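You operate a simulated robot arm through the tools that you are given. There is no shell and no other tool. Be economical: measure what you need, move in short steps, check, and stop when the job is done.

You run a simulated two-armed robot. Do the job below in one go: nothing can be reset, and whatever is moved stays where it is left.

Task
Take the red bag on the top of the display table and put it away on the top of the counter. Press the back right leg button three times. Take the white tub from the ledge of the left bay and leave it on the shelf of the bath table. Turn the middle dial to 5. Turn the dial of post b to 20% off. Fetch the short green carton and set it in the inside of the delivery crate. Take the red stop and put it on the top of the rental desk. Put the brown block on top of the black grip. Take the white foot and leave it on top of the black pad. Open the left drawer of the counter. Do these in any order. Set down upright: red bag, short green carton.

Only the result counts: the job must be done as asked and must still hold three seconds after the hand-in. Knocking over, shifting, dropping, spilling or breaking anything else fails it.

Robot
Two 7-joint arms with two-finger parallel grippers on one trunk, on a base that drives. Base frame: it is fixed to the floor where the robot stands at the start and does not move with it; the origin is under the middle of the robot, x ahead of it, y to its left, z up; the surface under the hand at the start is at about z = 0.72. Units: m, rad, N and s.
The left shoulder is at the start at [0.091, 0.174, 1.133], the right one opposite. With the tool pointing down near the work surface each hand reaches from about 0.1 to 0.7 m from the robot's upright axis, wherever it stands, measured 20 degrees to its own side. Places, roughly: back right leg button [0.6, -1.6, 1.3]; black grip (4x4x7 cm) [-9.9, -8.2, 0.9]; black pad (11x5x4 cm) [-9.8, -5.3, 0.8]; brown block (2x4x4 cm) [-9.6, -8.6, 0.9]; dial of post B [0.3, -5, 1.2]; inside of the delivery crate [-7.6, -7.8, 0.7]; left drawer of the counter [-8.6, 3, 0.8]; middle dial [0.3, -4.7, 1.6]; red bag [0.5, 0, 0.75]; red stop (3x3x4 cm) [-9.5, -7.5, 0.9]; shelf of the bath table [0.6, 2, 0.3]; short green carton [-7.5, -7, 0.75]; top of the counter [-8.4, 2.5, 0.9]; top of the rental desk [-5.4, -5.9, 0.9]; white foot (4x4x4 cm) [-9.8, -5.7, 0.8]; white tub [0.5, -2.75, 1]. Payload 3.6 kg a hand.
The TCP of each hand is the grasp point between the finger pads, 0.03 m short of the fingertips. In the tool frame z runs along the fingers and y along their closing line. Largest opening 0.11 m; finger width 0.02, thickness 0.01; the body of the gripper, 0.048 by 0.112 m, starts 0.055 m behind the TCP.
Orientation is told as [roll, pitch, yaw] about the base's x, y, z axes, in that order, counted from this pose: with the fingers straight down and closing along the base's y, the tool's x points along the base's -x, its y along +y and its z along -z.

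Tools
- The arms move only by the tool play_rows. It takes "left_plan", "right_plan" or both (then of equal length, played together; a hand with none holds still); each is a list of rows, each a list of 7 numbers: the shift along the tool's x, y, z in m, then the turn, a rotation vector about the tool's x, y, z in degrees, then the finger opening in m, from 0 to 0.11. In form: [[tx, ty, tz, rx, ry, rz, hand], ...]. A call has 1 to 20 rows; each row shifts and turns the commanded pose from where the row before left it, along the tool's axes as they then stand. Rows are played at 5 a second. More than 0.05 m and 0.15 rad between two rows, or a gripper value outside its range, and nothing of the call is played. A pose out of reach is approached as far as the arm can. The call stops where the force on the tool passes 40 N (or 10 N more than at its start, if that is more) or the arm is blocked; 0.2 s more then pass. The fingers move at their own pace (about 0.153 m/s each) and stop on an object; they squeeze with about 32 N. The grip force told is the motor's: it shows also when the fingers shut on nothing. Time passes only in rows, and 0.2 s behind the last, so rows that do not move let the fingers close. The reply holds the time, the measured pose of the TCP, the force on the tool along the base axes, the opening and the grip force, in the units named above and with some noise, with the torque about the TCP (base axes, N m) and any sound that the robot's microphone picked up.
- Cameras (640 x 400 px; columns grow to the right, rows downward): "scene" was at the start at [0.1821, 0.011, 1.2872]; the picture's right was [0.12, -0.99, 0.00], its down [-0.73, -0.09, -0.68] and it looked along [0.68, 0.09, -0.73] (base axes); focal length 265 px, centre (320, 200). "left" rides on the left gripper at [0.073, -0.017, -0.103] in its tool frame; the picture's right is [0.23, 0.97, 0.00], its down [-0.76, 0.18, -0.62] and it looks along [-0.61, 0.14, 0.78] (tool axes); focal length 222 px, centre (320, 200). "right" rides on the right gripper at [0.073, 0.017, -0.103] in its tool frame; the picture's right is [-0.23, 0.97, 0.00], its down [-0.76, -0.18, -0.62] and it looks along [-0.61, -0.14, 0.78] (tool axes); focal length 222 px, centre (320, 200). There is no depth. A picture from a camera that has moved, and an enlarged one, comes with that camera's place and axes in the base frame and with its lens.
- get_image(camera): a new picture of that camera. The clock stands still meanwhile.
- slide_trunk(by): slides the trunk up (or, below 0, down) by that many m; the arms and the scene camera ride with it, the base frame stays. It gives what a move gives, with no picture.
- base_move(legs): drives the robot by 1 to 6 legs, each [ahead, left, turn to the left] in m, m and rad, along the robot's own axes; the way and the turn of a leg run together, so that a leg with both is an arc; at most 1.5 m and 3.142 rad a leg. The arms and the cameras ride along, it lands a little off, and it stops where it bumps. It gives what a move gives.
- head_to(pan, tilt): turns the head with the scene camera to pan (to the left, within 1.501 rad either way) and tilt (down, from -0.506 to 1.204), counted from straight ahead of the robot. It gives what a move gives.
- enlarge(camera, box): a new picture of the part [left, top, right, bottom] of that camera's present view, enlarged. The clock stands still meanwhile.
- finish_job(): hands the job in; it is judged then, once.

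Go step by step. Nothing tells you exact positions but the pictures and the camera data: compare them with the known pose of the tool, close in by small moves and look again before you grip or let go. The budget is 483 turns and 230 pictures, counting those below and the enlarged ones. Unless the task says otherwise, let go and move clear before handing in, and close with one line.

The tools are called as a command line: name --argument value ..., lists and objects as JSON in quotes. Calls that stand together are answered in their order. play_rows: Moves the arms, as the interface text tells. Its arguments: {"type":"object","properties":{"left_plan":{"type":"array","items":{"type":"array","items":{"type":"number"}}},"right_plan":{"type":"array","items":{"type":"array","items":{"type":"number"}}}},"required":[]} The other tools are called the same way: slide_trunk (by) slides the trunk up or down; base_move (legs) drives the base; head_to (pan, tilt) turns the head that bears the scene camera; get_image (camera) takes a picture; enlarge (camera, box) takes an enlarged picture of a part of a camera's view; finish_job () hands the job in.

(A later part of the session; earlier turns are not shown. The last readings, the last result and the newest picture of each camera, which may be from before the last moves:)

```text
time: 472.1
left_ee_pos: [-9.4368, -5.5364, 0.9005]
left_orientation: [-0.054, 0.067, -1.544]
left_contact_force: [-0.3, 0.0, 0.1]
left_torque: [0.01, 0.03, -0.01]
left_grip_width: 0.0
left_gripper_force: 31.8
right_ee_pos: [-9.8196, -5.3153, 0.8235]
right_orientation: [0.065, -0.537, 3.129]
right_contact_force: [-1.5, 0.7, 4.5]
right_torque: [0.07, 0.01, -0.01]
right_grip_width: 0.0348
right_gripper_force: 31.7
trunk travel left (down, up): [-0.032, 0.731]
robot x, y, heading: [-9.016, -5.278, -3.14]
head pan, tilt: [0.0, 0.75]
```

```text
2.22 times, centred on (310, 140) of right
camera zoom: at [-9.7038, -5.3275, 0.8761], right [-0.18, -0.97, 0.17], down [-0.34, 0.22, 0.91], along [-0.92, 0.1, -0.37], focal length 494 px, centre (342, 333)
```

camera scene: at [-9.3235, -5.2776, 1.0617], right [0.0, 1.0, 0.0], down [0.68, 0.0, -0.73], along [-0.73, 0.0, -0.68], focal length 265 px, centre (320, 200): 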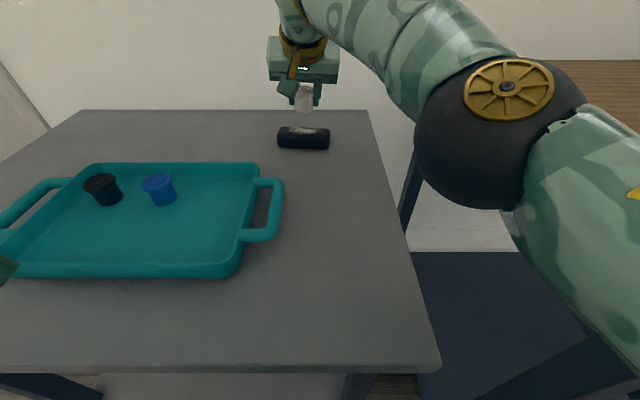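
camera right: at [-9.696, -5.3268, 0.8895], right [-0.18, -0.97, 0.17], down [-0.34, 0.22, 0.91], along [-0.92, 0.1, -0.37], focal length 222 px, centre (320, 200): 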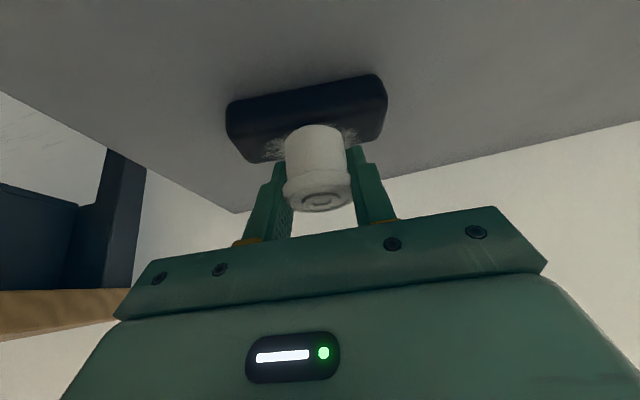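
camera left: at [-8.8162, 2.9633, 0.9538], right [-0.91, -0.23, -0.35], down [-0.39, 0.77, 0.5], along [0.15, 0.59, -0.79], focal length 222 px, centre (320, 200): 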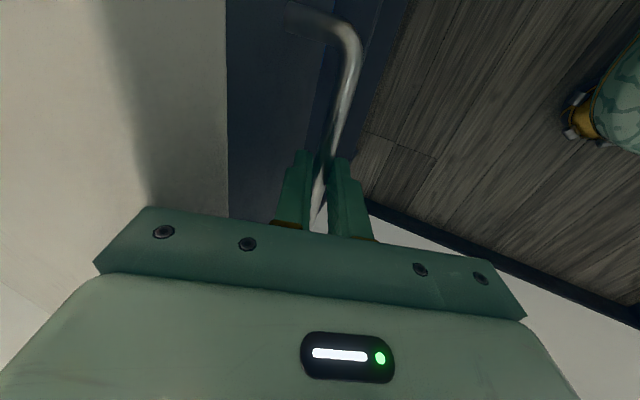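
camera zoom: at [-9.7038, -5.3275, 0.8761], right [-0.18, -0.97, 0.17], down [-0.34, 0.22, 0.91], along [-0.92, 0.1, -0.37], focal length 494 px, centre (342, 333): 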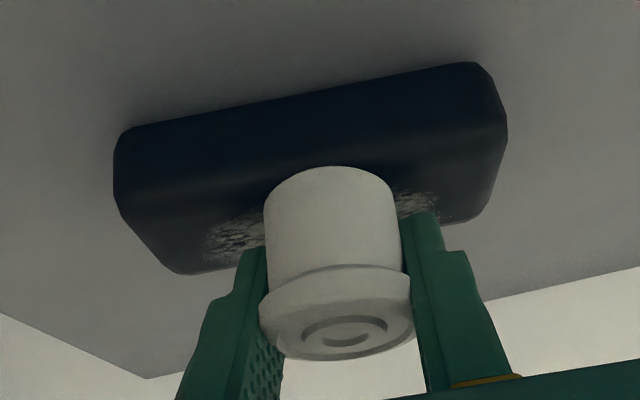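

I shift 5 mm farther once more, then release.

play_rows --right_plan '[[-0.0036, 0, -0.006, 0, 0, 0, 0.02], [-0.0043, 0, 0.0026, 0, 0, 0, 0.02], [0.0015, 0, 0.0026, 0, 0, 0, 0.02], [0.001, 0, 0.0017, 0, 0, 0, 0.02], [0.001, 0, 0.0017, 0, 0, 0, 0.02], [0.0005, 0, 0.0009, 0, 0, 0, 0.02]]'

play_rows --right_plan '[[0, 0, 0, 0, 0, 0, 0.06], [0, 0, 0, 0, 0, 0, 0.06], [0, 0, 0, 0, 0, 0, 0.06]]'

enlarge --camera "right" --box '[200, 50, 420, 230]'

```text
time: 473.5
left_ee_pos: [-9.4371, -5.5372, 0.9004]
left_orientation: [-0.055, 0.068, -1.547]
left_contact_force: [0.1, 0.4, 0.1]
left_torque: [-0.05, -0.01, 0.01]
left_grip_width: 0.0
left_gripper_force: 31.6
right_ee_pos: [-9.8236, -5.3148, 0.8228]
right_orientation: [0.064, -0.539, 3.125]
right_contact_force: [-1.5, -0.2, 9.7]
right_torque: [0.16, 0.04, 0.03]
right_grip_width: 0.0346
right_gripper_force: 31.7
trunk travel left (down, up): [-0.032, 0.731]
robot x, y, heading: [-9.0145, -5.2788, -3.144]
head pan, tilt: [0.0, 0.75]
```

```text
time: 474.3
left_ee_pos: [-9.4361, -5.5377, 0.9007]
left_orientation: [-0.056, 0.067, -1.547]
left_contact_force: [0.0, -0.2, 0.3]
left_torque: [0.01, -0.01, 0.0]
left_grip_width: 0.0001
left_gripper_force: 32.4
right_ee_pos: [-9.8233, -5.3174, 0.8238]
right_orientation: [0.065, -0.538, 3.128]
right_contact_force: [-0.2, -10.9, 16.0]
right_torque: [0.14, 0.14, 0.14]
right_grip_width: 0.0544
right_gripper_force: 0.1
trunk travel left (down, up): [-0.032, 0.731]
robot x, y, heading: [-9.0124, -5.2781, -3.144]
head pan, tilt: [0.0, 0.75]
```

```text
2.22 times, centred on (310, 140) of right
camera zoom: at [-9.7076, -5.3293, 0.8759], right [-0.18, -0.97, 0.17], down [-0.34, 0.22, 0.91], along [-0.92, 0.1, -0.37], focal length 494 px, centre (342, 333)
```

zoom: 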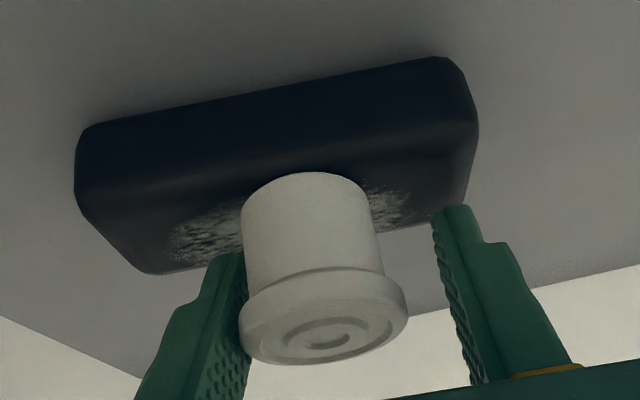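

A finger still presses. I raise slowly and look.

play_rows --right_plan '[[-0.0015, 0, -0.0026, 0, 0, 0, 0.06], [-0.0015, 0, -0.0026, 0, 0, 0, 0.06]]'

enlarge --camera "right" --box '[200, 50, 420, 230]'

enlarge --camera "scene" --box '[250, 60, 370, 170]'

```text
time: 474.9
left_ee_pos: [-9.438, -5.5357, 0.9002]
left_orientation: [-0.053, 0.068, -1.549]
left_contact_force: [0.5, 0.5, -0.3]
left_torque: [-0.02, -0.03, 0.03]
left_grip_width: 0.0
left_gripper_force: 31.7
right_ee_pos: [-9.8255, -5.3129, 0.8253]
right_orientation: [0.066, -0.531, 3.123]
right_contact_force: [-0.2, -0.4, -0.6]
right_torque: [0.02, -0.01, 0.0]
right_grip_width: 0.0598
right_gripper_force: 0.0
trunk travel left (down, up): [-0.032, 0.731]
robot x, y, heading: [-9.0143, -5.2778, -3.142]
head pan, tilt: [0.0, 0.75]
```

```text
2.22 times, centred on (310, 140) of right
camera zoom: at [-9.71, -5.3258, 0.8783], right [-0.18, -0.97, 0.17], down [-0.34, 0.22, 0.91], along [-0.92, 0.11, -0.37], focal length 494 px, centre (342, 333)
```

zoom: 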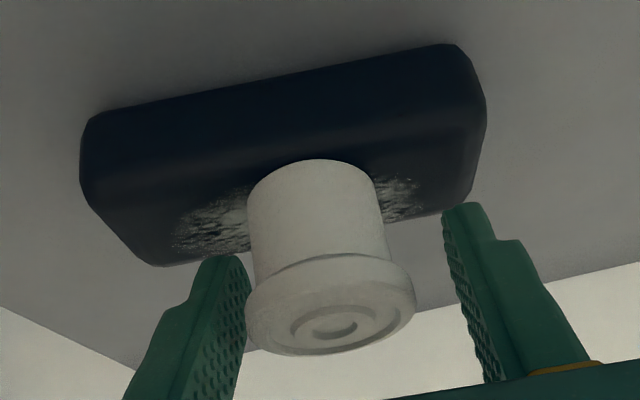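

```text
3.64 times, centred on (310, 115) of scene
camera zoom: at [-9.3239, -5.2773, 1.0614], right [0.0, 1.0, 0.0], down [0.68, 0.0, -0.73], along [-0.73, 0.0, -0.68], focal length 964 px, centre (356, 509)
```

zoom: 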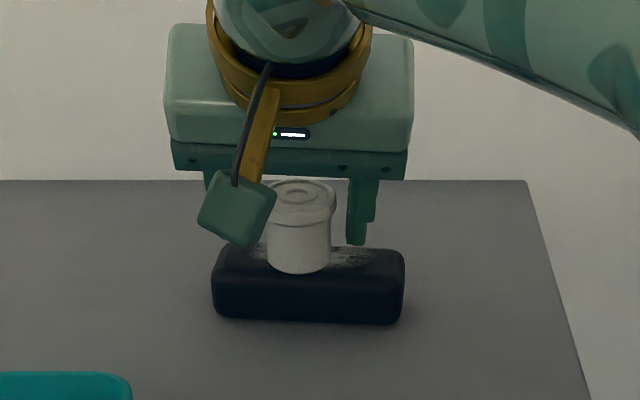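

The foot stands on the pad, and the fingers are free now. I withdraw along the tool axis.

play_rows --right_plan '[[0, 0, -0.02, 0, 0, 0, 0.06], [0, 0, -0.04, 0, 0, 0, 0.06], [0, 0, -0.04, 0, 0, 0, 0.06], [-0.02, 0, -0.03, 0, 0, 0, 0.06]]'

enlarge --camera "scene" --box '[250, 60, 370, 170]'

```text
time: 475.9
left_ee_pos: [-9.4378, -5.5375, 0.9006]
left_orientation: [-0.053, 0.068, -1.546]
left_contact_force: [0.2, 0.6, 0.0]
left_torque: [-0.01, 0.01, -0.02]
left_grip_width: 0.0001
left_gripper_force: 32.0
right_ee_pos: [-9.774, -5.3071, 0.9513]
right_orientation: [0.067, -0.534, 3.126]
right_contact_force: [-0.1, -0.7, -0.3]
right_torque: [0.03, 0.01, 0.02]
right_grip_width: 0.0601
right_gripper_force: 0.0
trunk travel left (down, up): [-0.032, 0.731]
robot x, y, heading: [-9.0126, -5.2781, -3.14]
head pan, tilt: [0.0, 0.75]
```

```text
3.64 times, centred on (310, 115) of scene
camera zoom: at [-9.3233, -5.2781, 1.0618], right [0.0, 1.0, 0.0], down [0.68, 0.0, -0.73], along [-0.73, 0.0, -0.68], focal length 964 px, centre (356, 509)
```

zoom: 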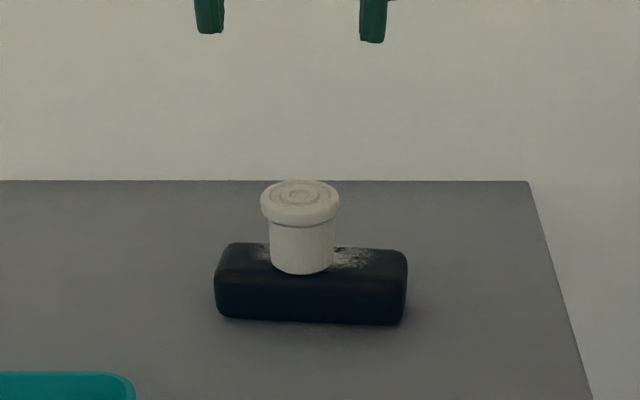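

Foot on pad done. I back off, raise the arms a bit and strafe south toward the next bench.

base_move --legs '[[-0.3, 0, 0]]'

slide_trunk --by 0.25

base_move --legs '[[0, 1.4, 0]]'

head_to --pan 0.5 --tilt 0.45

get_image --camera "scene"

```text
time: 477.9
left_ee_pos: [-9.1342, -5.5381, 0.8996]
left_orientation: [-0.054, 0.069, -1.544]
left_contact_force: [-0.4, -0.4, -0.1]
left_torque: [0.01, 0.04, 0.02]
left_grip_width: 0.0002
left_gripper_force: 32.1
right_ee_pos: [-9.4717, -5.308, 0.9503]
right_orientation: [0.067, -0.536, 3.128]
right_contact_force: [-0.6, -0.7, -0.7]
right_torque: [-0.01, -0.01, -0.02]
right_grip_width: 0.0599
right_gripper_force: 0.1
trunk travel left (down, up): [-0.032, 0.731]
robot x, y, heading: [-8.7137, -5.2749, -3.137]
head pan, tilt: [0.0, 0.75]
```

```text
time: 480.5
left_ee_pos: [-9.1341, -5.5371, 1.1497]
left_orientation: [-0.051, 0.068, -1.545]
left_contact_force: [0.1, -0.3, -0.1]
left_torque: [0.01, 0.01, -0.01]
left_grip_width: 0.0001
left_gripper_force: 32.0
right_ee_pos: [-9.3614, -5.3069, 1.351]
right_orientation: [0.07, -0.782, 3.124]
right_contact_force: [-0.5, -0.3, -0.3]
right_torque: [-0.01, -0.01, 0.0]
right_grip_width: 0.06
right_gripper_force: 0.0
trunk travel left (down, up): [-0.282, 0.481]
robot x, y, heading: [-8.711, -5.278, -3.141]
head pan, tilt: [0.0, 0.75]
```

```text
time: 487.5
left_ee_pos: [-9.1288, -6.9444, 1.1505]
left_orientation: [-0.054, 0.07, -1.543]
left_contact_force: [0.1, 0.3, 0.5]
left_torque: [0.03, -0.03, 0.02]
left_grip_width: 0.0
left_gripper_force: 32.3
right_ee_pos: [-9.3553, -6.7151, 1.3507]
right_orientation: [0.074, -0.78, 3.125]
right_contact_force: [0.7, -0.3, 0.0]
right_torque: [-0.02, -0.01, 0.01]
right_grip_width: 0.06
right_gripper_force: 0.0
trunk travel left (down, up): [-0.282, 0.481]
robot x, y, heading: [-8.7047, -6.6843, -3.136]
head pan, tilt: [0.0, 0.75]
```

```text
time: 488.4
left_ee_pos: [-9.1276, -6.945, 1.1506]
left_orientation: [-0.055, 0.068, -1.542]
left_contact_force: [0.8, -0.5, 1.2]
left_torque: [-0.01, 0.02, -0.01]
left_grip_width: 0.0002
left_gripper_force: 31.9
right_ee_pos: [-9.3544, -6.7157, 1.351]
right_orientation: [0.071, -0.783, 3.127]
right_contact_force: [0.4, -1.5, -0.1]
right_torque: [0.0, 0.01, 0.01]
right_grip_width: 0.06
right_gripper_force: 0.1
trunk travel left (down, up): [-0.282, 0.481]
robot x, y, heading: [-8.7046, -6.6859, -3.136]
head pan, tilt: [0.499, 0.45]
```

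```text
76 pictures are left
camera scene: at [-8.8707, -6.7284, 1.3526], right [-0.48, 0.88, 0.0], down [0.38, 0.21, -0.9], along [-0.79, -0.43, -0.44], focal length 265 px, centre (320, 200)
```

scene: 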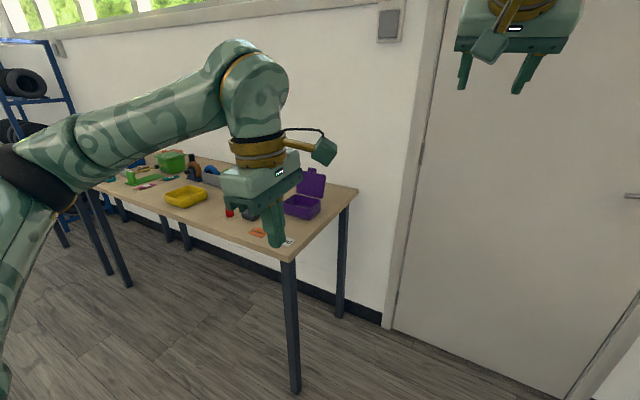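

The bench with small parts lies ahead-left. I strafe to y about -7.75 and look straight at it.

base_move --legs '[[0, 1.15, 0]]'

head_to --pan 0.1 --tilt 0.65

get_image --camera "scene"

```text
time: 494.3
left_ee_pos: [-9.1302, -8.0916, 1.1512]
left_orientation: [-0.055, 0.069, -1.553]
left_contact_force: [0.2, 0.3, -0.3]
left_torque: [-0.01, 0.0, 0.02]
left_grip_width: 0.0002
left_gripper_force: 32.6
right_ee_pos: [-9.3563, -7.8601, 1.3516]
right_orientation: [0.07, -0.782, 3.115]
right_contact_force: [0.3, -0.7, -0.5]
right_torque: [0.0, 0.0, 0.03]
right_grip_width: 0.0599
right_gripper_force: 0.0
trunk travel left (down, up): [-0.282, 0.481]
robot x, y, heading: [-8.707, -7.8357, 3.135]
head pan, tilt: [0.499, 0.45]
```

```text
time: 495.2
left_ee_pos: [-9.131, -8.091, 1.1507]
left_orientation: [-0.055, 0.068, -1.553]
left_contact_force: [-0.4, 0.6, 0.6]
left_torque: [0.02, 0.01, 0.04]
left_grip_width: 0.0
left_gripper_force: 31.9
right_ee_pos: [-9.3557, -7.8594, 1.3509]
right_orientation: [0.071, -0.782, 3.116]
right_contact_force: [0.4, 0.8, -0.8]
right_torque: [-0.01, 0.01, -0.01]
right_grip_width: 0.0601
right_gripper_force: 0.0
trunk travel left (down, up): [-0.282, 0.481]
robot x, y, heading: [-8.7063, -7.8383, 3.137]
head pan, tilt: [0.099, 0.649]
```

```text
75 pictures are left
camera scene: at [-8.877, -7.8423, 1.3349], right [-0.09, 1.0, 0.0], down [0.6, 0.06, -0.8], along [-0.79, -0.08, -0.6], focal length 265 px, centre (320, 200)
```

scene: 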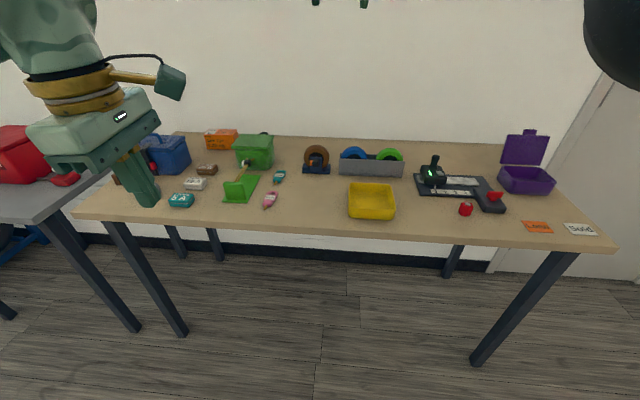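

I zoom in on the left and right halves to identify the parts.

enlarge --camera "scene" --box '[110, 120, 350, 220]'

enlarge --camera "scene" --box '[400, 140, 560, 240]'

```text
2.67 times, centred on (230, 170) of scene
camera zoom: at [-8.877, -7.8423, 1.3349], right [-0.09, 1.0, 0.0], down [0.6, 0.06, -0.8], along [-0.79, -0.08, -0.6], focal length 707 px, centre (560, 280)
```

zoom: 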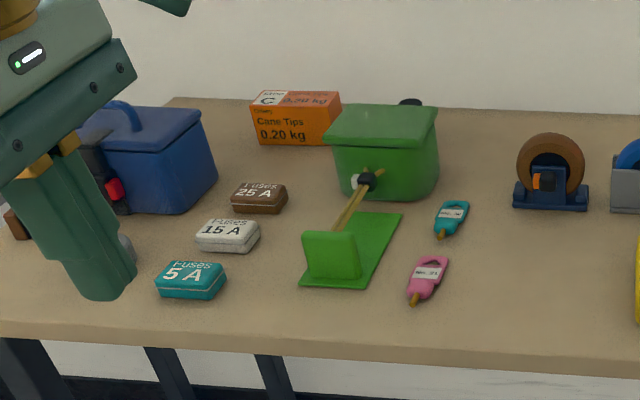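

```text
4.00 times, centred on (480, 190) of scene
camera zoom: at [-8.877, -7.8423, 1.3349], right [-0.09, 1.0, 0.0], down [0.6, 0.06, -0.8], along [-0.79, -0.08, -0.6], focal length 1061 px, centre (-320, 240)
```

zoom: 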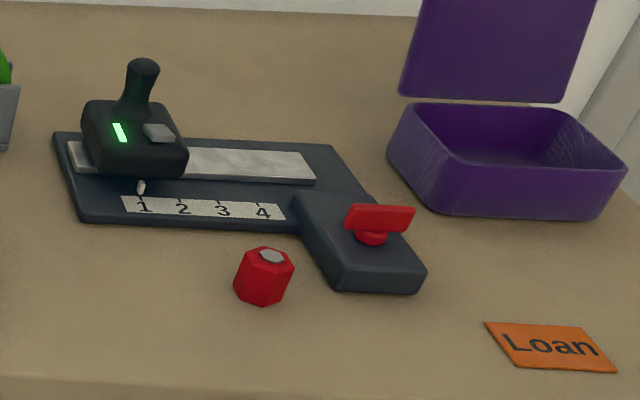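

Red stop: hex piece at [-9.47, -7.50]; black grip behind the green bin near [-9.83, -8.16]; brown block near [-9.53, -8.57]. I move to the block, lower the trunk, tuck the left hand, and look with the right camera.

base_move --legs '[[0, 0.62, 0]]'

slide_trunk --by -0.2

get_image --camera "right"

get_image --camera "scene"

```text
time: 498.7
left_ee_pos: [-9.1359, -8.7124, 1.15]
left_orientation: [-0.053, 0.068, -1.556]
left_contact_force: [-0.1, -0.5, 0.0]
left_torque: [-0.01, -0.01, 0.01]
left_grip_width: 0.0002
left_gripper_force: 32.4
right_ee_pos: [-9.3592, -8.479, 1.3514]
right_orientation: [0.072, -0.781, 3.114]
right_contact_force: [-0.4, -0.6, -0.5]
right_torque: [0.01, -0.07, -0.01]
right_grip_width: 0.06
right_gripper_force: 0.0
trunk travel left (down, up): [-0.282, 0.481]
robot x, y, heading: [-8.7091, -8.4545, 3.135]
head pan, tilt: [0.099, 0.649]
```

```text
time: 500.8
left_ee_pos: [-9.1348, -8.7116, 0.9505]
left_orientation: [-0.055, 0.067, -1.555]
left_contact_force: [0.5, 0.9, -0.3]
left_torque: [0.01, -0.03, 0.0]
left_grip_width: 0.0002
left_gripper_force: 32.3
right_ee_pos: [-9.3589, -8.4786, 1.1532]
right_orientation: [0.071, -0.784, 3.117]
right_contact_force: [-0.2, 0.1, 0.6]
right_torque: [0.0, 0.01, 0.01]
right_grip_width: 0.06
right_gripper_force: 0.1
trunk travel left (down, up): [-0.082, 0.681]
robot x, y, heading: [-8.7083, -8.4567, 3.135]
head pan, tilt: [0.099, 0.649]
```

```text
72 pictures are left
camera right: at [-9.2343, -8.4921, 1.1745], right [-0.14, -0.97, 0.21], down [-0.1, 0.23, 0.97], along [-0.98, 0.11, -0.13], focal length 222 px, centre (320, 200)
```

right: 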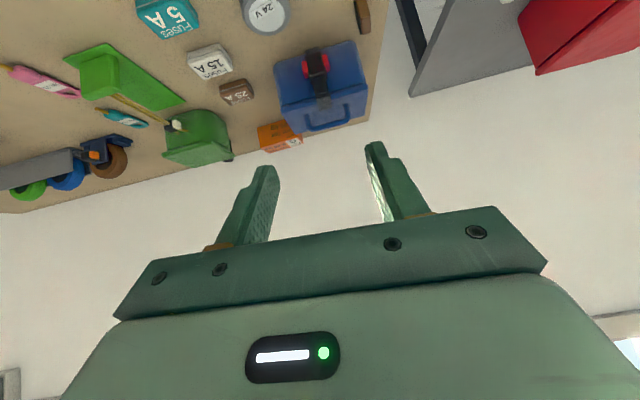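

```text
71 pictures are left
camera scene: at [-8.9906, -8.4619, 1.1248], right [-0.09, 1.0, 0.0], down [0.6, 0.06, -0.8], along [-0.79, -0.07, -0.6], focal length 265 px, centre (320, 200)
```

scene: 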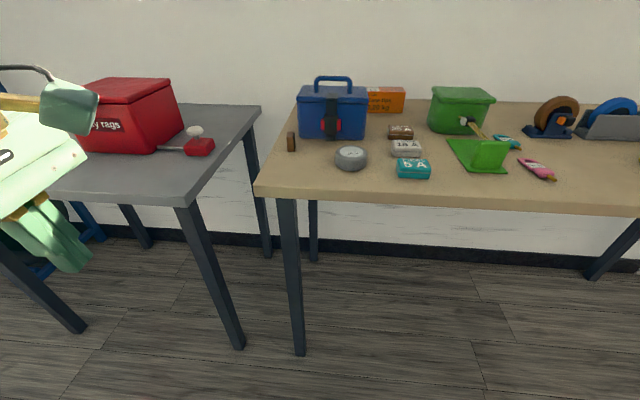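

Block centre triangulates to [-9.563, -8.585, 0.855], 2 cm thin along y. I move the base closer and bring the right hand down toward it, raising the left hand.

base_move --legs '[[0.15, 0.107, 0.007]]'

play_rows --right_plan '[[0.0235, 0, 0.0326, 0, 0, 0, 0.05], [0.0235, 0, 0.0326, 0, 0, 0, 0.05], [0.0235, 0, 0.0326, 0, 0, 0, 0.05], [0.0235, 0, 0.0326, 0, 0, 0, 0.05], [0.0235, 0, 0.0326, 0, 0, 0, 0.05]]' --left_plan '[[0, 0, -0.03, 0, 0, 0, 0], [0, 0, -0.03, 0, 0, 0, 0], [0, 0, -0.03, 0, 0, 0, 0], [0, 0, 0, 0, 0, 0, 0], [0, 0, 0, 0, 0, 0, 0]]'

get_image --camera "right"

```text
time: 502.4
left_ee_pos: [-9.2861, -8.8199, 0.949]
left_orientation: [-0.053, 0.068, -1.549]
left_contact_force: [-0.2, -0.2, -0.4]
left_torque: [-0.05, -0.01, 0.02]
left_grip_width: 0.0002
left_gripper_force: 31.8
right_ee_pos: [-9.5114, -8.5899, 1.151]
right_orientation: [0.071, -0.781, 3.12]
right_contact_force: [-0.5, 0.1, 0.4]
right_torque: [0.02, 0.02, 0.0]
right_grip_width: 0.0601
right_gripper_force: 0.1
trunk travel left (down, up): [-0.082, 0.681]
robot x, y, heading: [-8.8599, -8.5675, 3.139]
head pan, tilt: [0.099, 0.649]
```

```text
time: 503.6
left_ee_pos: [-9.2801, -8.825, 1.039]
left_orientation: [-0.054, 0.068, -1.547]
left_contact_force: [0.9, 0.6, -0.4]
left_torque: [-0.01, 0.02, 0.0]
left_grip_width: 0.0001
left_gripper_force: 31.8
right_ee_pos: [-9.5425, -8.6005, 0.9506]
right_orientation: [0.072, -0.781, 3.118]
right_contact_force: [0.4, 0.5, 0.0]
right_torque: [0.01, 0.05, 0.02]
right_grip_width: 0.0501
right_gripper_force: 0.1
trunk travel left (down, up): [-0.082, 0.681]
robot x, y, heading: [-8.8611, -8.5597, 3.144]
head pan, tilt: [0.099, 0.649]
```

```text
70 pictures are left
camera right: at [-9.4188, -8.6127, 0.9736], right [-0.13, -0.97, 0.21], down [-0.11, 0.22, 0.97], along [-0.99, 0.11, -0.13], focal length 222 px, centre (320, 200)
```

right: 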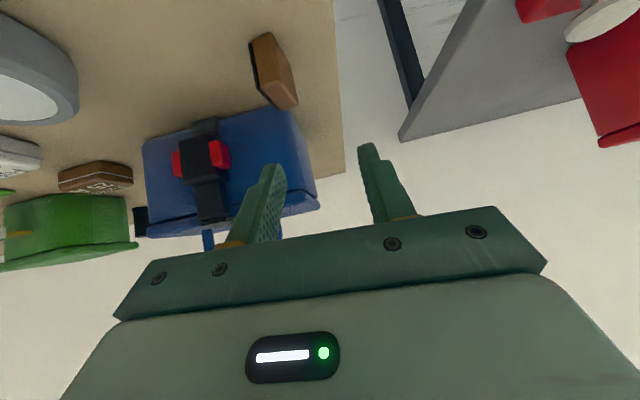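

I line up (2.2 cm north) and go down to grip height.

play_rows --right_plan '[[0, -0.022, 0, 0, 0, 0, 0.05], [0.0155, 0, 0.0203, 0, 0, 0, 0.05], [0.0155, 0, 0.0203, 0, 0, 0, 0.05], [0.015, 0, 0.0202, 0, 0, 0, 0.05]]'

get_image --camera "right"

```text
time: 504.6
left_ee_pos: [-9.2805, -8.8273, 1.0393]
left_orientation: [-0.052, 0.068, -1.548]
left_contact_force: [0.9, 0.4, -0.9]
left_torque: [0.03, 0.01, -0.01]
left_grip_width: 0.0001
left_gripper_force: 31.8
right_ee_pos: [-9.5537, -8.5818, 0.8745]
right_orientation: [0.072, -0.782, 3.119]
right_contact_force: [0.1, 0.4, 0.5]
right_torque: [-0.03, 0.01, 0.01]
right_grip_width: 0.0498
right_gripper_force: 0.0
trunk travel left (down, up): [-0.082, 0.681]
robot x, y, heading: [-8.8597, -8.5619, 3.144]
head pan, tilt: [0.099, 0.649]
```

```text
69 pictures are left
camera right: at [-9.4293, -8.5941, 0.8979], right [-0.13, -0.97, 0.21], down [-0.11, 0.22, 0.97], along [-0.99, 0.11, -0.13], focal length 222 px, centre (320, 200)
```

right: 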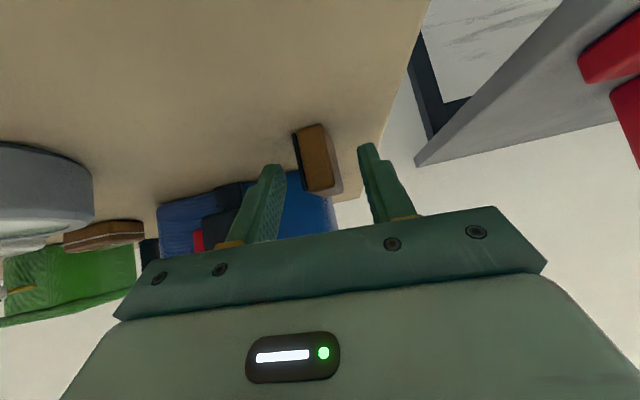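

The block is between the fingers. I lower 6 mm and close.

play_rows --right_plan '[[0.0042, 0, 0.0042, 0, 0, 0, 0.05], [0, 0, 0, 0, 0, 0, 0], [0, 0, 0, 0, 0, 0, 0], [0, 0, 0, 0, 0, 0, 0]]'

play_rows --right_plan '[[-0.0283, 0, -0.0283, 0, 0, 0, 0], [-0.0283, 0, -0.0283, 0, 0, 0, 0], [-0.0283, 0, -0.0283, 0, 0, 0, 0], [-0.0283, 0, -0.0283, 0, 0, 0, 0]]'

get_image --camera "right"

```text
time: 505.6
left_ee_pos: [-9.2797, -8.8266, 1.0387]
left_orientation: [-0.052, 0.068, -1.548]
left_contact_force: [-0.3, -0.7, -0.4]
left_torque: [-0.06, -0.02, 0.01]
left_grip_width: 0.0
left_gripper_force: 32.5
right_ee_pos: [-9.5531, -8.5827, 0.8698]
right_orientation: [0.071, -0.782, 3.12]
right_contact_force: [0.2, 0.1, 0.5]
right_torque: [0.02, 0.0, 0.01]
right_grip_width: 0.0182
right_gripper_force: 31.7
trunk travel left (down, up): [-0.082, 0.681]
robot x, y, heading: [-8.8617, -8.561, 3.137]
head pan, tilt: [0.099, 0.649]
```

```text
time: 506.6
left_ee_pos: [-9.2788, -8.8263, 1.0389]
left_orientation: [-0.054, 0.07, -1.548]
left_contact_force: [-0.3, -0.3, 0.6]
left_torque: [-0.02, 0.03, 0.01]
left_grip_width: 0.0001
left_gripper_force: 31.9
right_ee_pos: [-9.5535, -8.575, 1.031]
right_orientation: [0.072, -0.782, 3.121]
right_contact_force: [0.1, -1.2, -0.4]
right_torque: [0.0, -0.01, 0.01]
right_grip_width: 0.0183
right_gripper_force: 32.1
trunk travel left (down, up): [-0.082, 0.681]
robot x, y, heading: [-8.8583, -8.5652, 3.142]
head pan, tilt: [0.099, 0.649]
```

```text
68 pictures are left
camera right: at [-9.4285, -8.5867, 1.0532], right [-0.13, -0.97, 0.21], down [-0.11, 0.22, 0.97], along [-0.99, 0.11, -0.13], focal length 222 px, centre (320, 200)
```

right: 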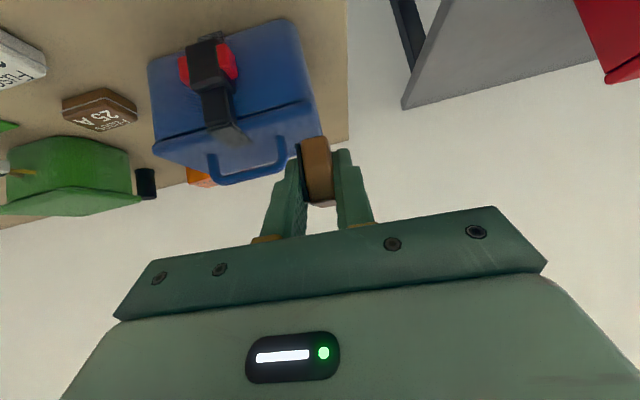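

Gripped. But at 45° tilt the camera housing would be too close to the green bin when placing. I set the block back, reduce the tilt to about 30°, and regrip.

play_rows --right_plan '[[0.0283, 0, 0.0283, 0, 0, 0, 0], [0.0283, 0, 0.0283, 0, 0, 0, 0], [0.0283, 0, 0.0283, 0, 0, 0, 0], [0.0265, 0, 0.0265, 0, 0, 0, 0], [0.0012, 0, 0.0012, 0, 0, 0, 0]]'

play_rows --right_plan '[[0, 0, 0, 0, 0, 0, 0.045], [0, 0, 0, 0, 0, 0, 0.045], [-0.005, 0, -0.005, 0, 0, 0, 0.045], [0, 0, 0, 0, 7.5, 0, 0.045], [0, 0, 0, 0, 7.5, 0, 0.045], [0, 0, 0, 0, 0, 0, 0.045]]'

get_image --camera "right"

```text
time: 507.8
left_ee_pos: [-9.2782, -8.8267, 1.0391]
left_orientation: [-0.054, 0.068, -1.548]
left_contact_force: [-0.4, 0.3, 0.3]
left_torque: [0.0, 0.02, 0.02]
left_grip_width: 0.0
left_gripper_force: 32.1
right_ee_pos: [-9.5534, -8.5825, 0.8714]
right_orientation: [0.071, -0.782, 3.119]
right_contact_force: [0.4, -0.3, 0.0]
right_torque: [0.02, -0.02, -0.01]
right_grip_width: 0.0184
right_gripper_force: 31.8
trunk travel left (down, up): [-0.082, 0.681]
robot x, y, heading: [-8.8575, -8.5606, 3.145]
head pan, tilt: [0.099, 0.649]
```

```text
time: 509.2
left_ee_pos: [-9.2797, -8.8254, 1.0394]
left_orientation: [-0.054, 0.069, -1.548]
left_contact_force: [-0.2, 0.1, -0.2]
left_torque: [-0.05, -0.01, -0.01]
left_grip_width: 0.0002
left_gripper_force: 32.2
right_ee_pos: [-9.5529, -8.5827, 0.8782]
right_orientation: [0.059, -0.519, -3.14]
right_contact_force: [-0.2, 0.7, 0.0]
right_torque: [0.02, -0.02, -0.04]
right_grip_width: 0.0453
right_gripper_force: 0.0
trunk travel left (down, up): [-0.082, 0.681]
robot x, y, heading: [-8.8593, -8.5636, 3.146]
head pan, tilt: [0.099, 0.649]
```

```text
67 pictures are left
camera right: at [-9.4387, -8.5932, 0.9324], right [-0.17, -0.97, 0.16], down [-0.36, 0.21, 0.91], along [-0.92, 0.1, -0.38], focal length 222 px, centre (320, 200)
```

right: 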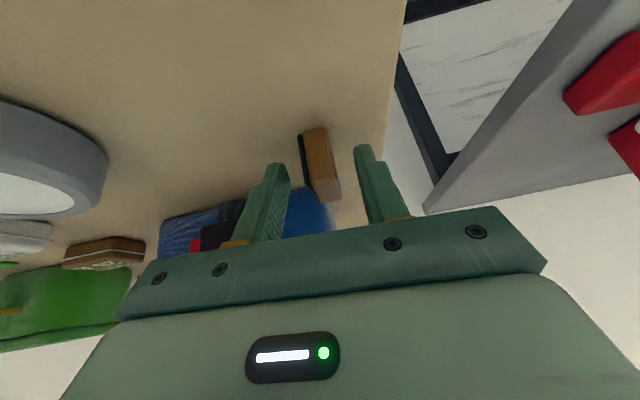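

The block stayed upright. I adjust slightly, grip and lift 20 cm.

play_rows --right_plan '[[-0.0022, 0, 0.0082, 0, 0, 0, 0.045], [0, 0, 0, 0, 0, 0, 0], [0, 0, 0, 0, 0, 0, 0], [0, 0, 0, 0, 0, 0, 0], [-0.02, 0, -0.0346, 0, 0, 0, 0], [-0.02, 0, -0.0346, 0, 0, 0, 0], [-0.02, 0, -0.0346, 0, 0, 0, 0], [-0.02, 0, -0.0346, 0, 0, 0, 0], [-0.02, 0, -0.0346, 0, 0, 0, 0]]'

base_move --legs '[[0, -0.4, 0], [0.13, 0, 0]]'

get_image --camera "right"

get_image --camera "scene"

```text
time: 511.2
left_ee_pos: [-9.2795, -8.8264, 1.0385]
left_orientation: [-0.054, 0.066, -1.547]
left_contact_force: [0.1, -0.4, 0.9]
left_torque: [-0.02, 0.01, 0.0]
left_grip_width: 0.0002
left_gripper_force: 31.5
right_ee_pos: [-9.5598, -8.5732, 1.0732]
right_orientation: [0.059, -0.519, -3.142]
right_contact_force: [-0.4, -0.6, -1.0]
right_torque: [-0.02, -0.01, 0.0]
right_grip_width: 0.0182
right_gripper_force: 31.8
trunk travel left (down, up): [-0.082, 0.681]
robot x, y, heading: [-8.8654, -8.5635, 3.14]
head pan, tilt: [0.099, 0.649]
```

```text
time: 514.5
left_ee_pos: [-9.4121, -8.4252, 1.0378]
left_orientation: [-0.052, 0.069, -1.55]
left_contact_force: [-0.4, -0.4, -0.1]
left_torque: [0.0, 0.0, 0.0]
left_grip_width: 0.0
left_gripper_force: 31.8
right_ee_pos: [-9.6908, -8.1708, 1.072]
right_orientation: [0.058, -0.52, 3.139]
right_contact_force: [-0.3, -0.9, 0.4]
right_torque: [0.04, -0.01, 0.02]
right_grip_width: 0.018
right_gripper_force: 31.9
trunk travel left (down, up): [-0.082, 0.681]
robot x, y, heading: [-8.9899, -8.1643, 3.134]
head pan, tilt: [0.099, 0.649]
```

```text
66 pictures are left
camera right: at [-9.5777, -8.183, 1.1246], right [-0.17, -0.97, 0.16], down [-0.36, 0.21, 0.91], along [-0.92, 0.1, -0.38], focal length 222 px, centre (320, 200)
```

right: 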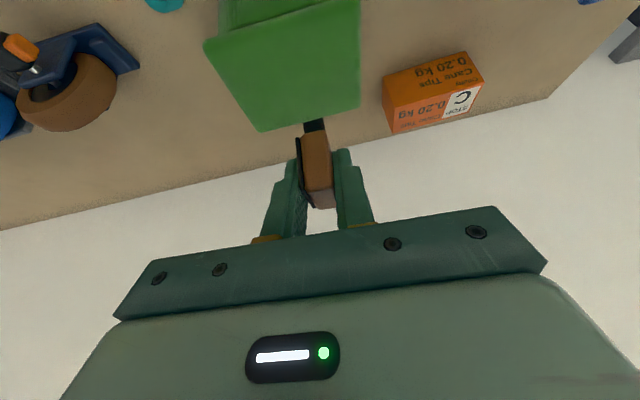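

```text
65 pictures are left
camera scene: at [-9.2742, -8.1694, 1.1241], right [-0.1, 1.0, 0.0], down [0.6, 0.06, -0.8], along [-0.79, -0.08, -0.61], focal length 265 px, centre (320, 200)
```

scene: 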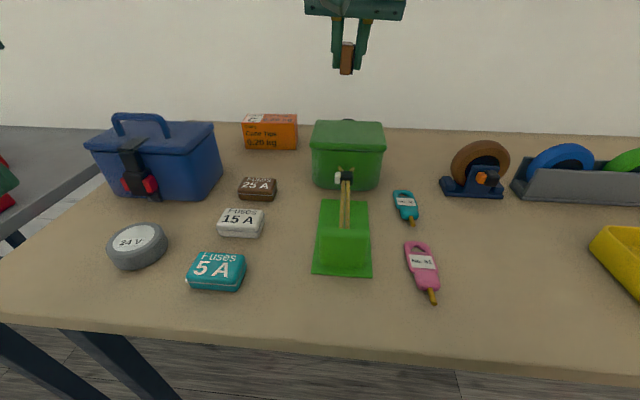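

The grip's top centre is at about [-9.858, -8.165]. I extend over it.

base_move --legs '[[0.05, 0, 0.007]]'

play_rows --right_plan '[[-0.033, 0, 0.019, 0, 0, 0, 0], [-0.033, 0, 0.019, 0, 0, 0, 0], [-0.033, 0, 0.019, 0, 0, 0, 0]]'

get_image --camera "right"

```text
time: 515.5
left_ee_pos: [-9.4601, -8.4287, 1.0389]
left_orientation: [-0.049, 0.067, -1.543]
left_contact_force: [-0.2, -0.7, 0.2]
left_torque: [-0.02, -0.06, 0.0]
left_grip_width: 0.0
left_gripper_force: 31.6
right_ee_pos: [-9.7426, -8.1764, 1.0689]
right_orientation: [0.058, -0.52, -3.137]
right_contact_force: [-0.7, 0.5, -1.6]
right_torque: [-0.01, -0.05, 0.02]
right_grip_width: 0.0181
right_gripper_force: 32.3
trunk travel left (down, up): [-0.082, 0.681]
robot x, y, heading: [-9.0416, -8.1588, -3.136]
head pan, tilt: [0.099, 0.649]
```

```text
time: 516.3
left_ee_pos: [-9.4588, -8.4283, 1.0389]
left_orientation: [-0.052, 0.067, -1.543]
left_contact_force: [0.2, -0.4, -0.7]
left_torque: [-0.02, 0.0, 0.03]
left_grip_width: 0.0001
left_gripper_force: 32.2
right_ee_pos: [-9.7729, -8.1738, 1.0681]
right_orientation: [0.06, -0.521, -3.136]
right_contact_force: [-0.3, 0.3, -0.7]
right_torque: [0.0, -0.02, 0.01]
right_grip_width: 0.0178
right_gripper_force: 31.8
right hand out of reach, approached as far as the arm can: row 1, 2, 3
trunk travel left (down, up): [-0.082, 0.681]
robot x, y, heading: [-9.0373, -8.1615, -3.136]
head pan, tilt: [0.099, 0.649]
```

```text
64 pictures are left
camera right: at [-9.6575, -8.1839, 1.1219], right [-0.16, -0.97, 0.16], down [-0.36, 0.21, 0.91], along [-0.92, 0.09, -0.38], focal length 222 px, centre (320, 200)
```

right: 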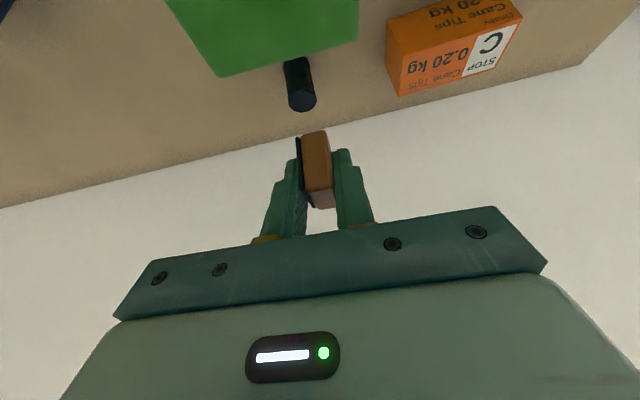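

Grip top confirmed at [-9.859, -8.164]. I lower the trunk 7 cm for reach and extend 8 cm.

slide_trunk --by -0.065

play_rows --right_plan '[[-0.0242, -0.004, 0.014, 0, 0, 0, 0], [-0.0242, -0.003, 0.014, 0, 0, 0, 0], [-0.0242, -0.003, 0.014, 0, 0, 0, 0]]'

get_image --camera "right"

```text
time: 517.3
left_ee_pos: [-9.4558, -8.428, 0.9754]
left_orientation: [-0.054, 0.068, -1.543]
left_contact_force: [0.1, -0.3, -0.1]
left_torque: [-0.01, -0.01, 0.02]
left_grip_width: 0.0004
left_gripper_force: 32.7
right_ee_pos: [-9.7704, -8.1732, 1.005]
right_orientation: [0.059, -0.522, -3.136]
right_contact_force: [0.2, 0.1, 0.5]
right_torque: [-0.04, 0.01, -0.01]
right_grip_width: 0.0182
right_gripper_force: 31.8
trunk travel left (down, up): [-0.017, 0.746]
robot x, y, heading: [-9.0407, -8.1628, -3.139]
head pan, tilt: [0.099, 0.649]
```

```text
time: 518.1
left_ee_pos: [-9.4591, -8.4289, 0.9742]
left_orientation: [-0.052, 0.068, -1.543]
left_contact_force: [0.1, -0.2, 0.4]
left_torque: [0.01, -0.01, 0.0]
left_grip_width: 0.0
left_gripper_force: 31.2
right_ee_pos: [-9.8096, -8.1663, 0.9965]
right_orientation: [0.06, -0.524, -3.138]
right_contact_force: [0.0, -0.5, -0.4]
right_torque: [0.02, -0.04, 0.0]
right_grip_width: 0.018
right_gripper_force: 32.4
right hand out of reach, approached as far as the arm can: row 2, 3
trunk travel left (down, up): [-0.017, 0.746]
robot x, y, heading: [-9.041, -8.1579, -3.138]
head pan, tilt: [0.099, 0.649]
```

```text
63 pictures are left
camera right: at [-9.6957, -8.1772, 1.0494], right [-0.16, -0.97, 0.16], down [-0.36, 0.21, 0.91], along [-0.92, 0.09, -0.38], focal length 222 px, centre (320, 200)
```

right: 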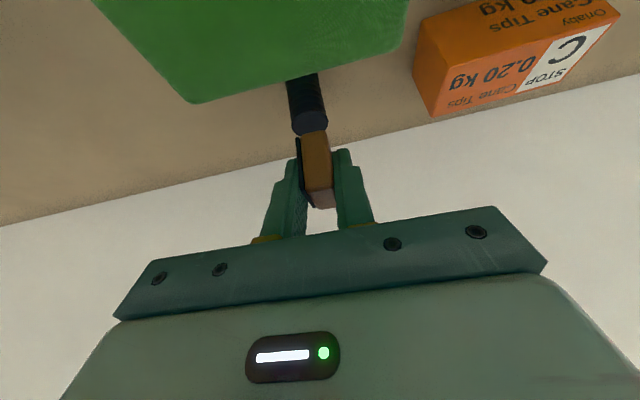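

I need 4.5 cm more; I move the base forward gently.

base_move --legs '[[0.046, 0, 0]]'

get_image --camera "right"

```text
time: 519.0
left_ee_pos: [-9.5054, -8.4283, 0.9743]
left_orientation: [-0.052, 0.067, -1.543]
left_contact_force: [-1.2, 0.2, 0.5]
left_torque: [0.05, -0.04, 0.0]
left_grip_width: 0.0002
left_gripper_force: 31.8
right_ee_pos: [-9.8577, -8.1667, 0.9964]
right_orientation: [0.062, -0.522, -3.137]
right_contact_force: [-1.3, 0.4, -1.6]
right_torque: [0.0, -0.02, -0.02]
right_grip_width: 0.0182
right_gripper_force: 31.7
trunk travel left (down, up): [-0.017, 0.746]
robot x, y, heading: [-9.0883, -8.1632, -3.139]
head pan, tilt: [0.099, 0.649]
```

```text
62 pictures are left
camera right: at [-9.7424, -8.1774, 1.0493], right [-0.16, -0.97, 0.16], down [-0.36, 0.21, 0.91], along [-0.92, 0.09, -0.38], focal length 222 px, centre (320, 200)
```

right: 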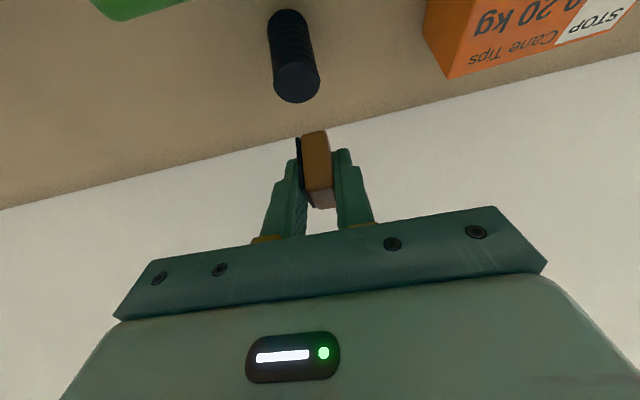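

Grip top measured again at [-9.859, -8.164]. I correct 7 mm in y and lower.

play_rows --right_plan '[[0, -0.0075, 0, 0, 0, 0, 0], [0.01, 0, 0.0173, 0, 0, 0, 0], [0.01, 0, 0.0173, 0, 0, 0, 0]]'

get_image --camera "right"

enlarge --camera "scene" --box '[270, 20, 430, 160]'

```text
time: 519.8
left_ee_pos: [-9.505, -8.4287, 0.9744]
left_orientation: [-0.052, 0.067, -1.543]
left_contact_force: [-0.7, -0.1, -0.4]
left_torque: [0.0, -0.01, 0.01]
left_grip_width: 0.0001
left_gripper_force: 31.4
right_ee_pos: [-9.8566, -8.1616, 0.9553]
right_orientation: [0.06, -0.525, -3.135]
right_contact_force: [0.6, 0.1, -0.7]
right_torque: [-0.04, -0.04, 0.0]
right_grip_width: 0.0181
right_gripper_force: 32.0
trunk travel left (down, up): [-0.017, 0.746]
robot x, y, heading: [-9.0883, -8.1609, -3.137]
head pan, tilt: [0.099, 0.649]
```

```text
61 pictures are left
camera right: at [-9.742, -8.1718, 1.0089], right [-0.16, -0.97, 0.16], down [-0.36, 0.21, 0.91], along [-0.92, 0.09, -0.38], focal length 222 px, centre (320, 200)
```

right: 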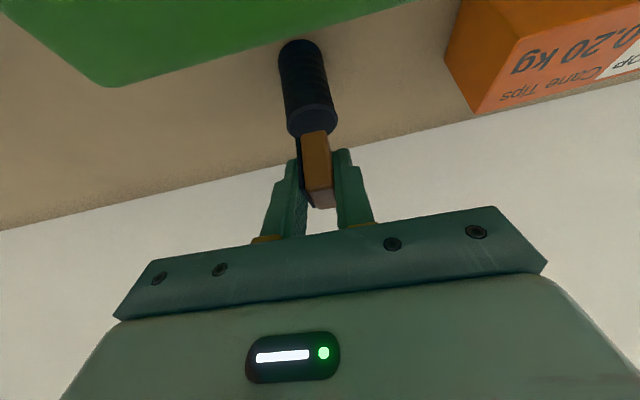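

```text
2.86 times, centred on (350, 90) of scene
camera zoom: at [-9.4109, -8.1717, 1.0539], right [-0.1, 0.99, 0.0], down [0.6, 0.06, -0.8], along [-0.79, -0.08, -0.61], focal length 758 px, centre (234, 514)
```

zoom: 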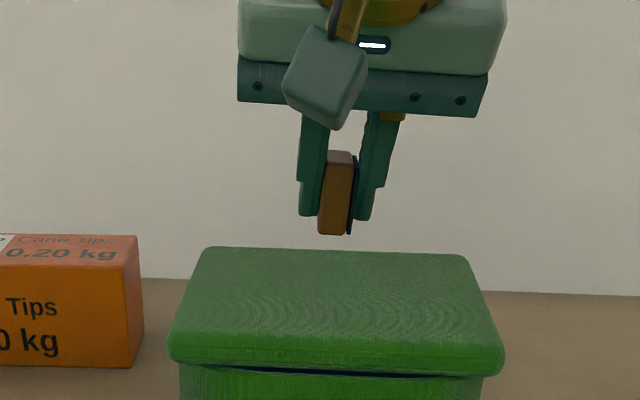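

Nearly there (block bottom about 1.3 cm above). I lower in small steps.

play_rows --right_plan '[[0.0025, 0, 0.0043, 0, 0, 0, 0], [0.0025, 0, 0.0043, 0, 0, 0, 0], [0.0015, 0, 0.0026, 0, 0, 0, 0], [0.0015, 0, 0.0026, 0, 0, 0, 0]]'

enlarge --camera "right" --box '[220, 60, 420, 240]'

```text
time: 520.8
left_ee_pos: [-9.5046, -8.4291, 0.9737]
left_orientation: [-0.052, 0.067, -1.543]
left_contact_force: [-0.2, 0.2, -0.1]
left_torque: [0.0, -0.01, -0.02]
left_grip_width: 0.0
left_gripper_force: 32.5
right_ee_pos: [-9.8563, -8.1625, 0.939]
right_orientation: [0.062, -0.524, -3.137]
right_contact_force: [-0.5, -0.4, -0.5]
right_torque: [0.02, -0.04, -0.01]
right_grip_width: 0.0182
right_gripper_force: 31.9
trunk travel left (down, up): [-0.017, 0.746]
robot x, y, heading: [-9.0866, -8.1624, -3.132]
head pan, tilt: [0.099, 0.649]
```

```text
2.22 times, centred on (320, 150) of right
camera zoom: at [-9.7415, -8.1729, 0.9929], right [-0.16, -0.97, 0.16], down [-0.36, 0.21, 0.91], along [-0.92, 0.09, -0.38], focal length 494 px, centre (320, 311)
```

zoom: 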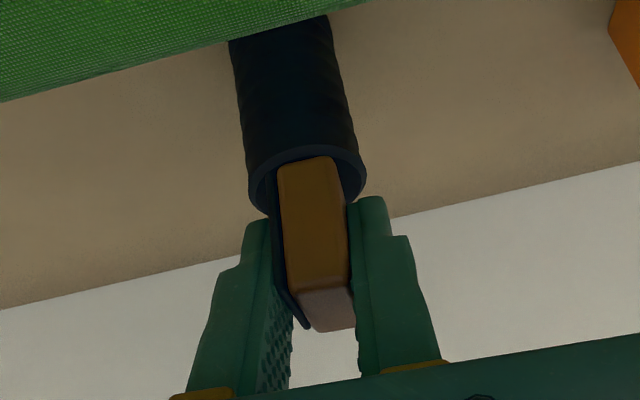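

Well centred over the grip. I continue to contact.

play_rows --right_plan '[[0.0015, 0, 0.0026, 0, 0, 0, 0], [0.0015, 0, 0.0026, 0, 0, 0, 0], [0.0015, 0, 0.0026, 0, 0, 0, 0]]'

```text
time: 521.6
left_ee_pos: [-9.5021, -8.4294, 0.9766]
left_orientation: [-0.056, 0.069, -1.543]
left_contact_force: [0.3, 0.0, 0.4]
left_torque: [0.01, 0.01, -0.01]
left_grip_width: 0.0
left_gripper_force: 31.8
right_ee_pos: [-9.8549, -8.162, 0.9368]
right_orientation: [0.063, -0.532, -3.139]
right_contact_force: [-3.8, 1.3, 26.7]
right_torque: [0.14, 0.14, -0.01]
right_grip_width: 0.0182
right_gripper_force: 32.0
trunk travel left (down, up): [-0.017, 0.746]
robot x, y, heading: [-9.0867, -8.1623, -3.135]
head pan, tilt: [0.099, 0.649]
```

Contact (27 N). I ease up to a light touch, then open.

play_rows --right_plan '[[-0.0025, 0, -0.0043, 0, 0, 0, 0], [0, 0, 0, 0, 0, 0, 0]]'

play_rows --right_plan '[[0, 0, 0, 0, 0, 0, 0.03], [0, 0, 0, 0, 0, 0, 0.04]]'

enlarge --camera "right" --box '[220, 60, 420, 240]'

```text
time: 522.2
left_ee_pos: [-9.5033, -8.4301, 0.9743]
left_orientation: [-0.053, 0.067, -1.542]
left_contact_force: [0.6, 0.8, -0.1]
left_torque: [0.01, -0.01, 0.02]
left_grip_width: 0.0001
left_gripper_force: 31.7
right_ee_pos: [-9.8545, -8.1621, 0.9365]
right_orientation: [0.06, -0.522, -3.137]
right_contact_force: [-3.2, 0.5, 14.8]
right_torque: [0.03, 0.19, 0.0]
right_grip_width: 0.0182
right_gripper_force: 32.1
trunk travel left (down, up): [-0.017, 0.746]
robot x, y, heading: [-9.0864, -8.1644, -3.134]
head pan, tilt: [0.099, 0.649]
```

```text
time: 522.8
left_ee_pos: [-9.5038, -8.4298, 0.9746]
left_orientation: [-0.055, 0.068, -1.543]
left_contact_force: [0.5, -0.3, -0.1]
left_torque: [-0.02, 0.01, 0.01]
left_grip_width: 0.0
left_gripper_force: 31.9
right_ee_pos: [-9.8543, -8.1626, 0.9366]
right_orientation: [0.058, -0.524, -3.138]
right_contact_force: [0.5, 0.8, 11.5]
right_torque: [0.17, 0.03, 0.01]
right_grip_width: 0.0398
right_gripper_force: 0.1
trunk travel left (down, up): [-0.017, 0.746]
robot x, y, heading: [-9.0874, -8.1624, -3.134]
head pan, tilt: [0.099, 0.649]
```

```text
2.22 times, centred on (320, 150) of right
camera zoom: at [-9.7403, -8.1729, 0.9902], right [-0.16, -0.97, 0.16], down [-0.35, 0.21, 0.91], along [-0.92, 0.09, -0.38], focal length 494 px, centre (320, 311)
```

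zoom: 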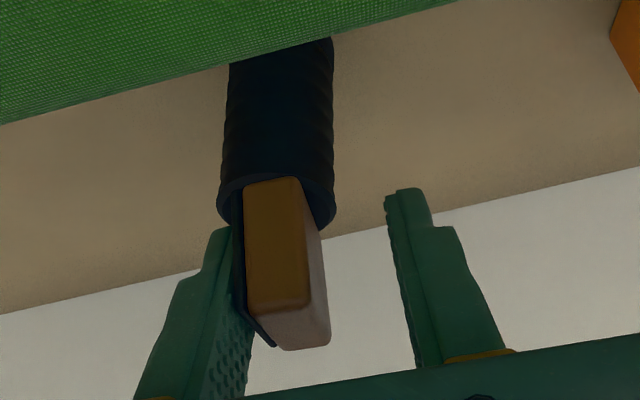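

The finger tips are resting on the grip's rim. I raise slowly, straight up.

play_rows --right_plan '[[-0.0015, 0, -0.0026, 0, 0, 0, 0.04], [-0.0015, 0, -0.0026, 0, 0, 0, 0.04], [-0.0015, 0, -0.0026, 0, 0, 0, 0.04]]'

enlarge --camera "right" --box '[220, 60, 420, 240]'

```text
time: 523.6
left_ee_pos: [-9.5042, -8.4304, 0.9741]
left_orientation: [-0.053, 0.069, -1.544]
left_contact_force: [0.1, -0.3, 1.0]
left_torque: [0.0, 0.01, -0.03]
left_grip_width: 0.0
left_gripper_force: 32.5
right_ee_pos: [-9.8563, -8.1623, 0.9441]
right_orientation: [0.058, -0.521, -3.137]
right_contact_force: [0.6, 0.6, 0.2]
right_torque: [-0.02, 0.0, 0.02]
right_grip_width: 0.04
right_gripper_force: 0.2
trunk travel left (down, up): [-0.017, 0.746]
robot x, y, heading: [-9.0853, -8.1635, -3.136]
head pan, tilt: [0.099, 0.649]
```

```text
2.22 times, centred on (320, 150) of right
camera zoom: at [-9.7417, -8.1723, 0.9981], right [-0.16, -0.97, 0.16], down [-0.36, 0.21, 0.91], along [-0.92, 0.09, -0.38], focal length 494 px, centre (320, 311)
```

zoom: 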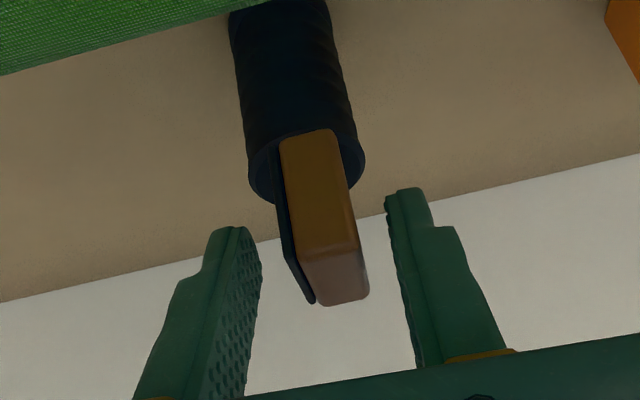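

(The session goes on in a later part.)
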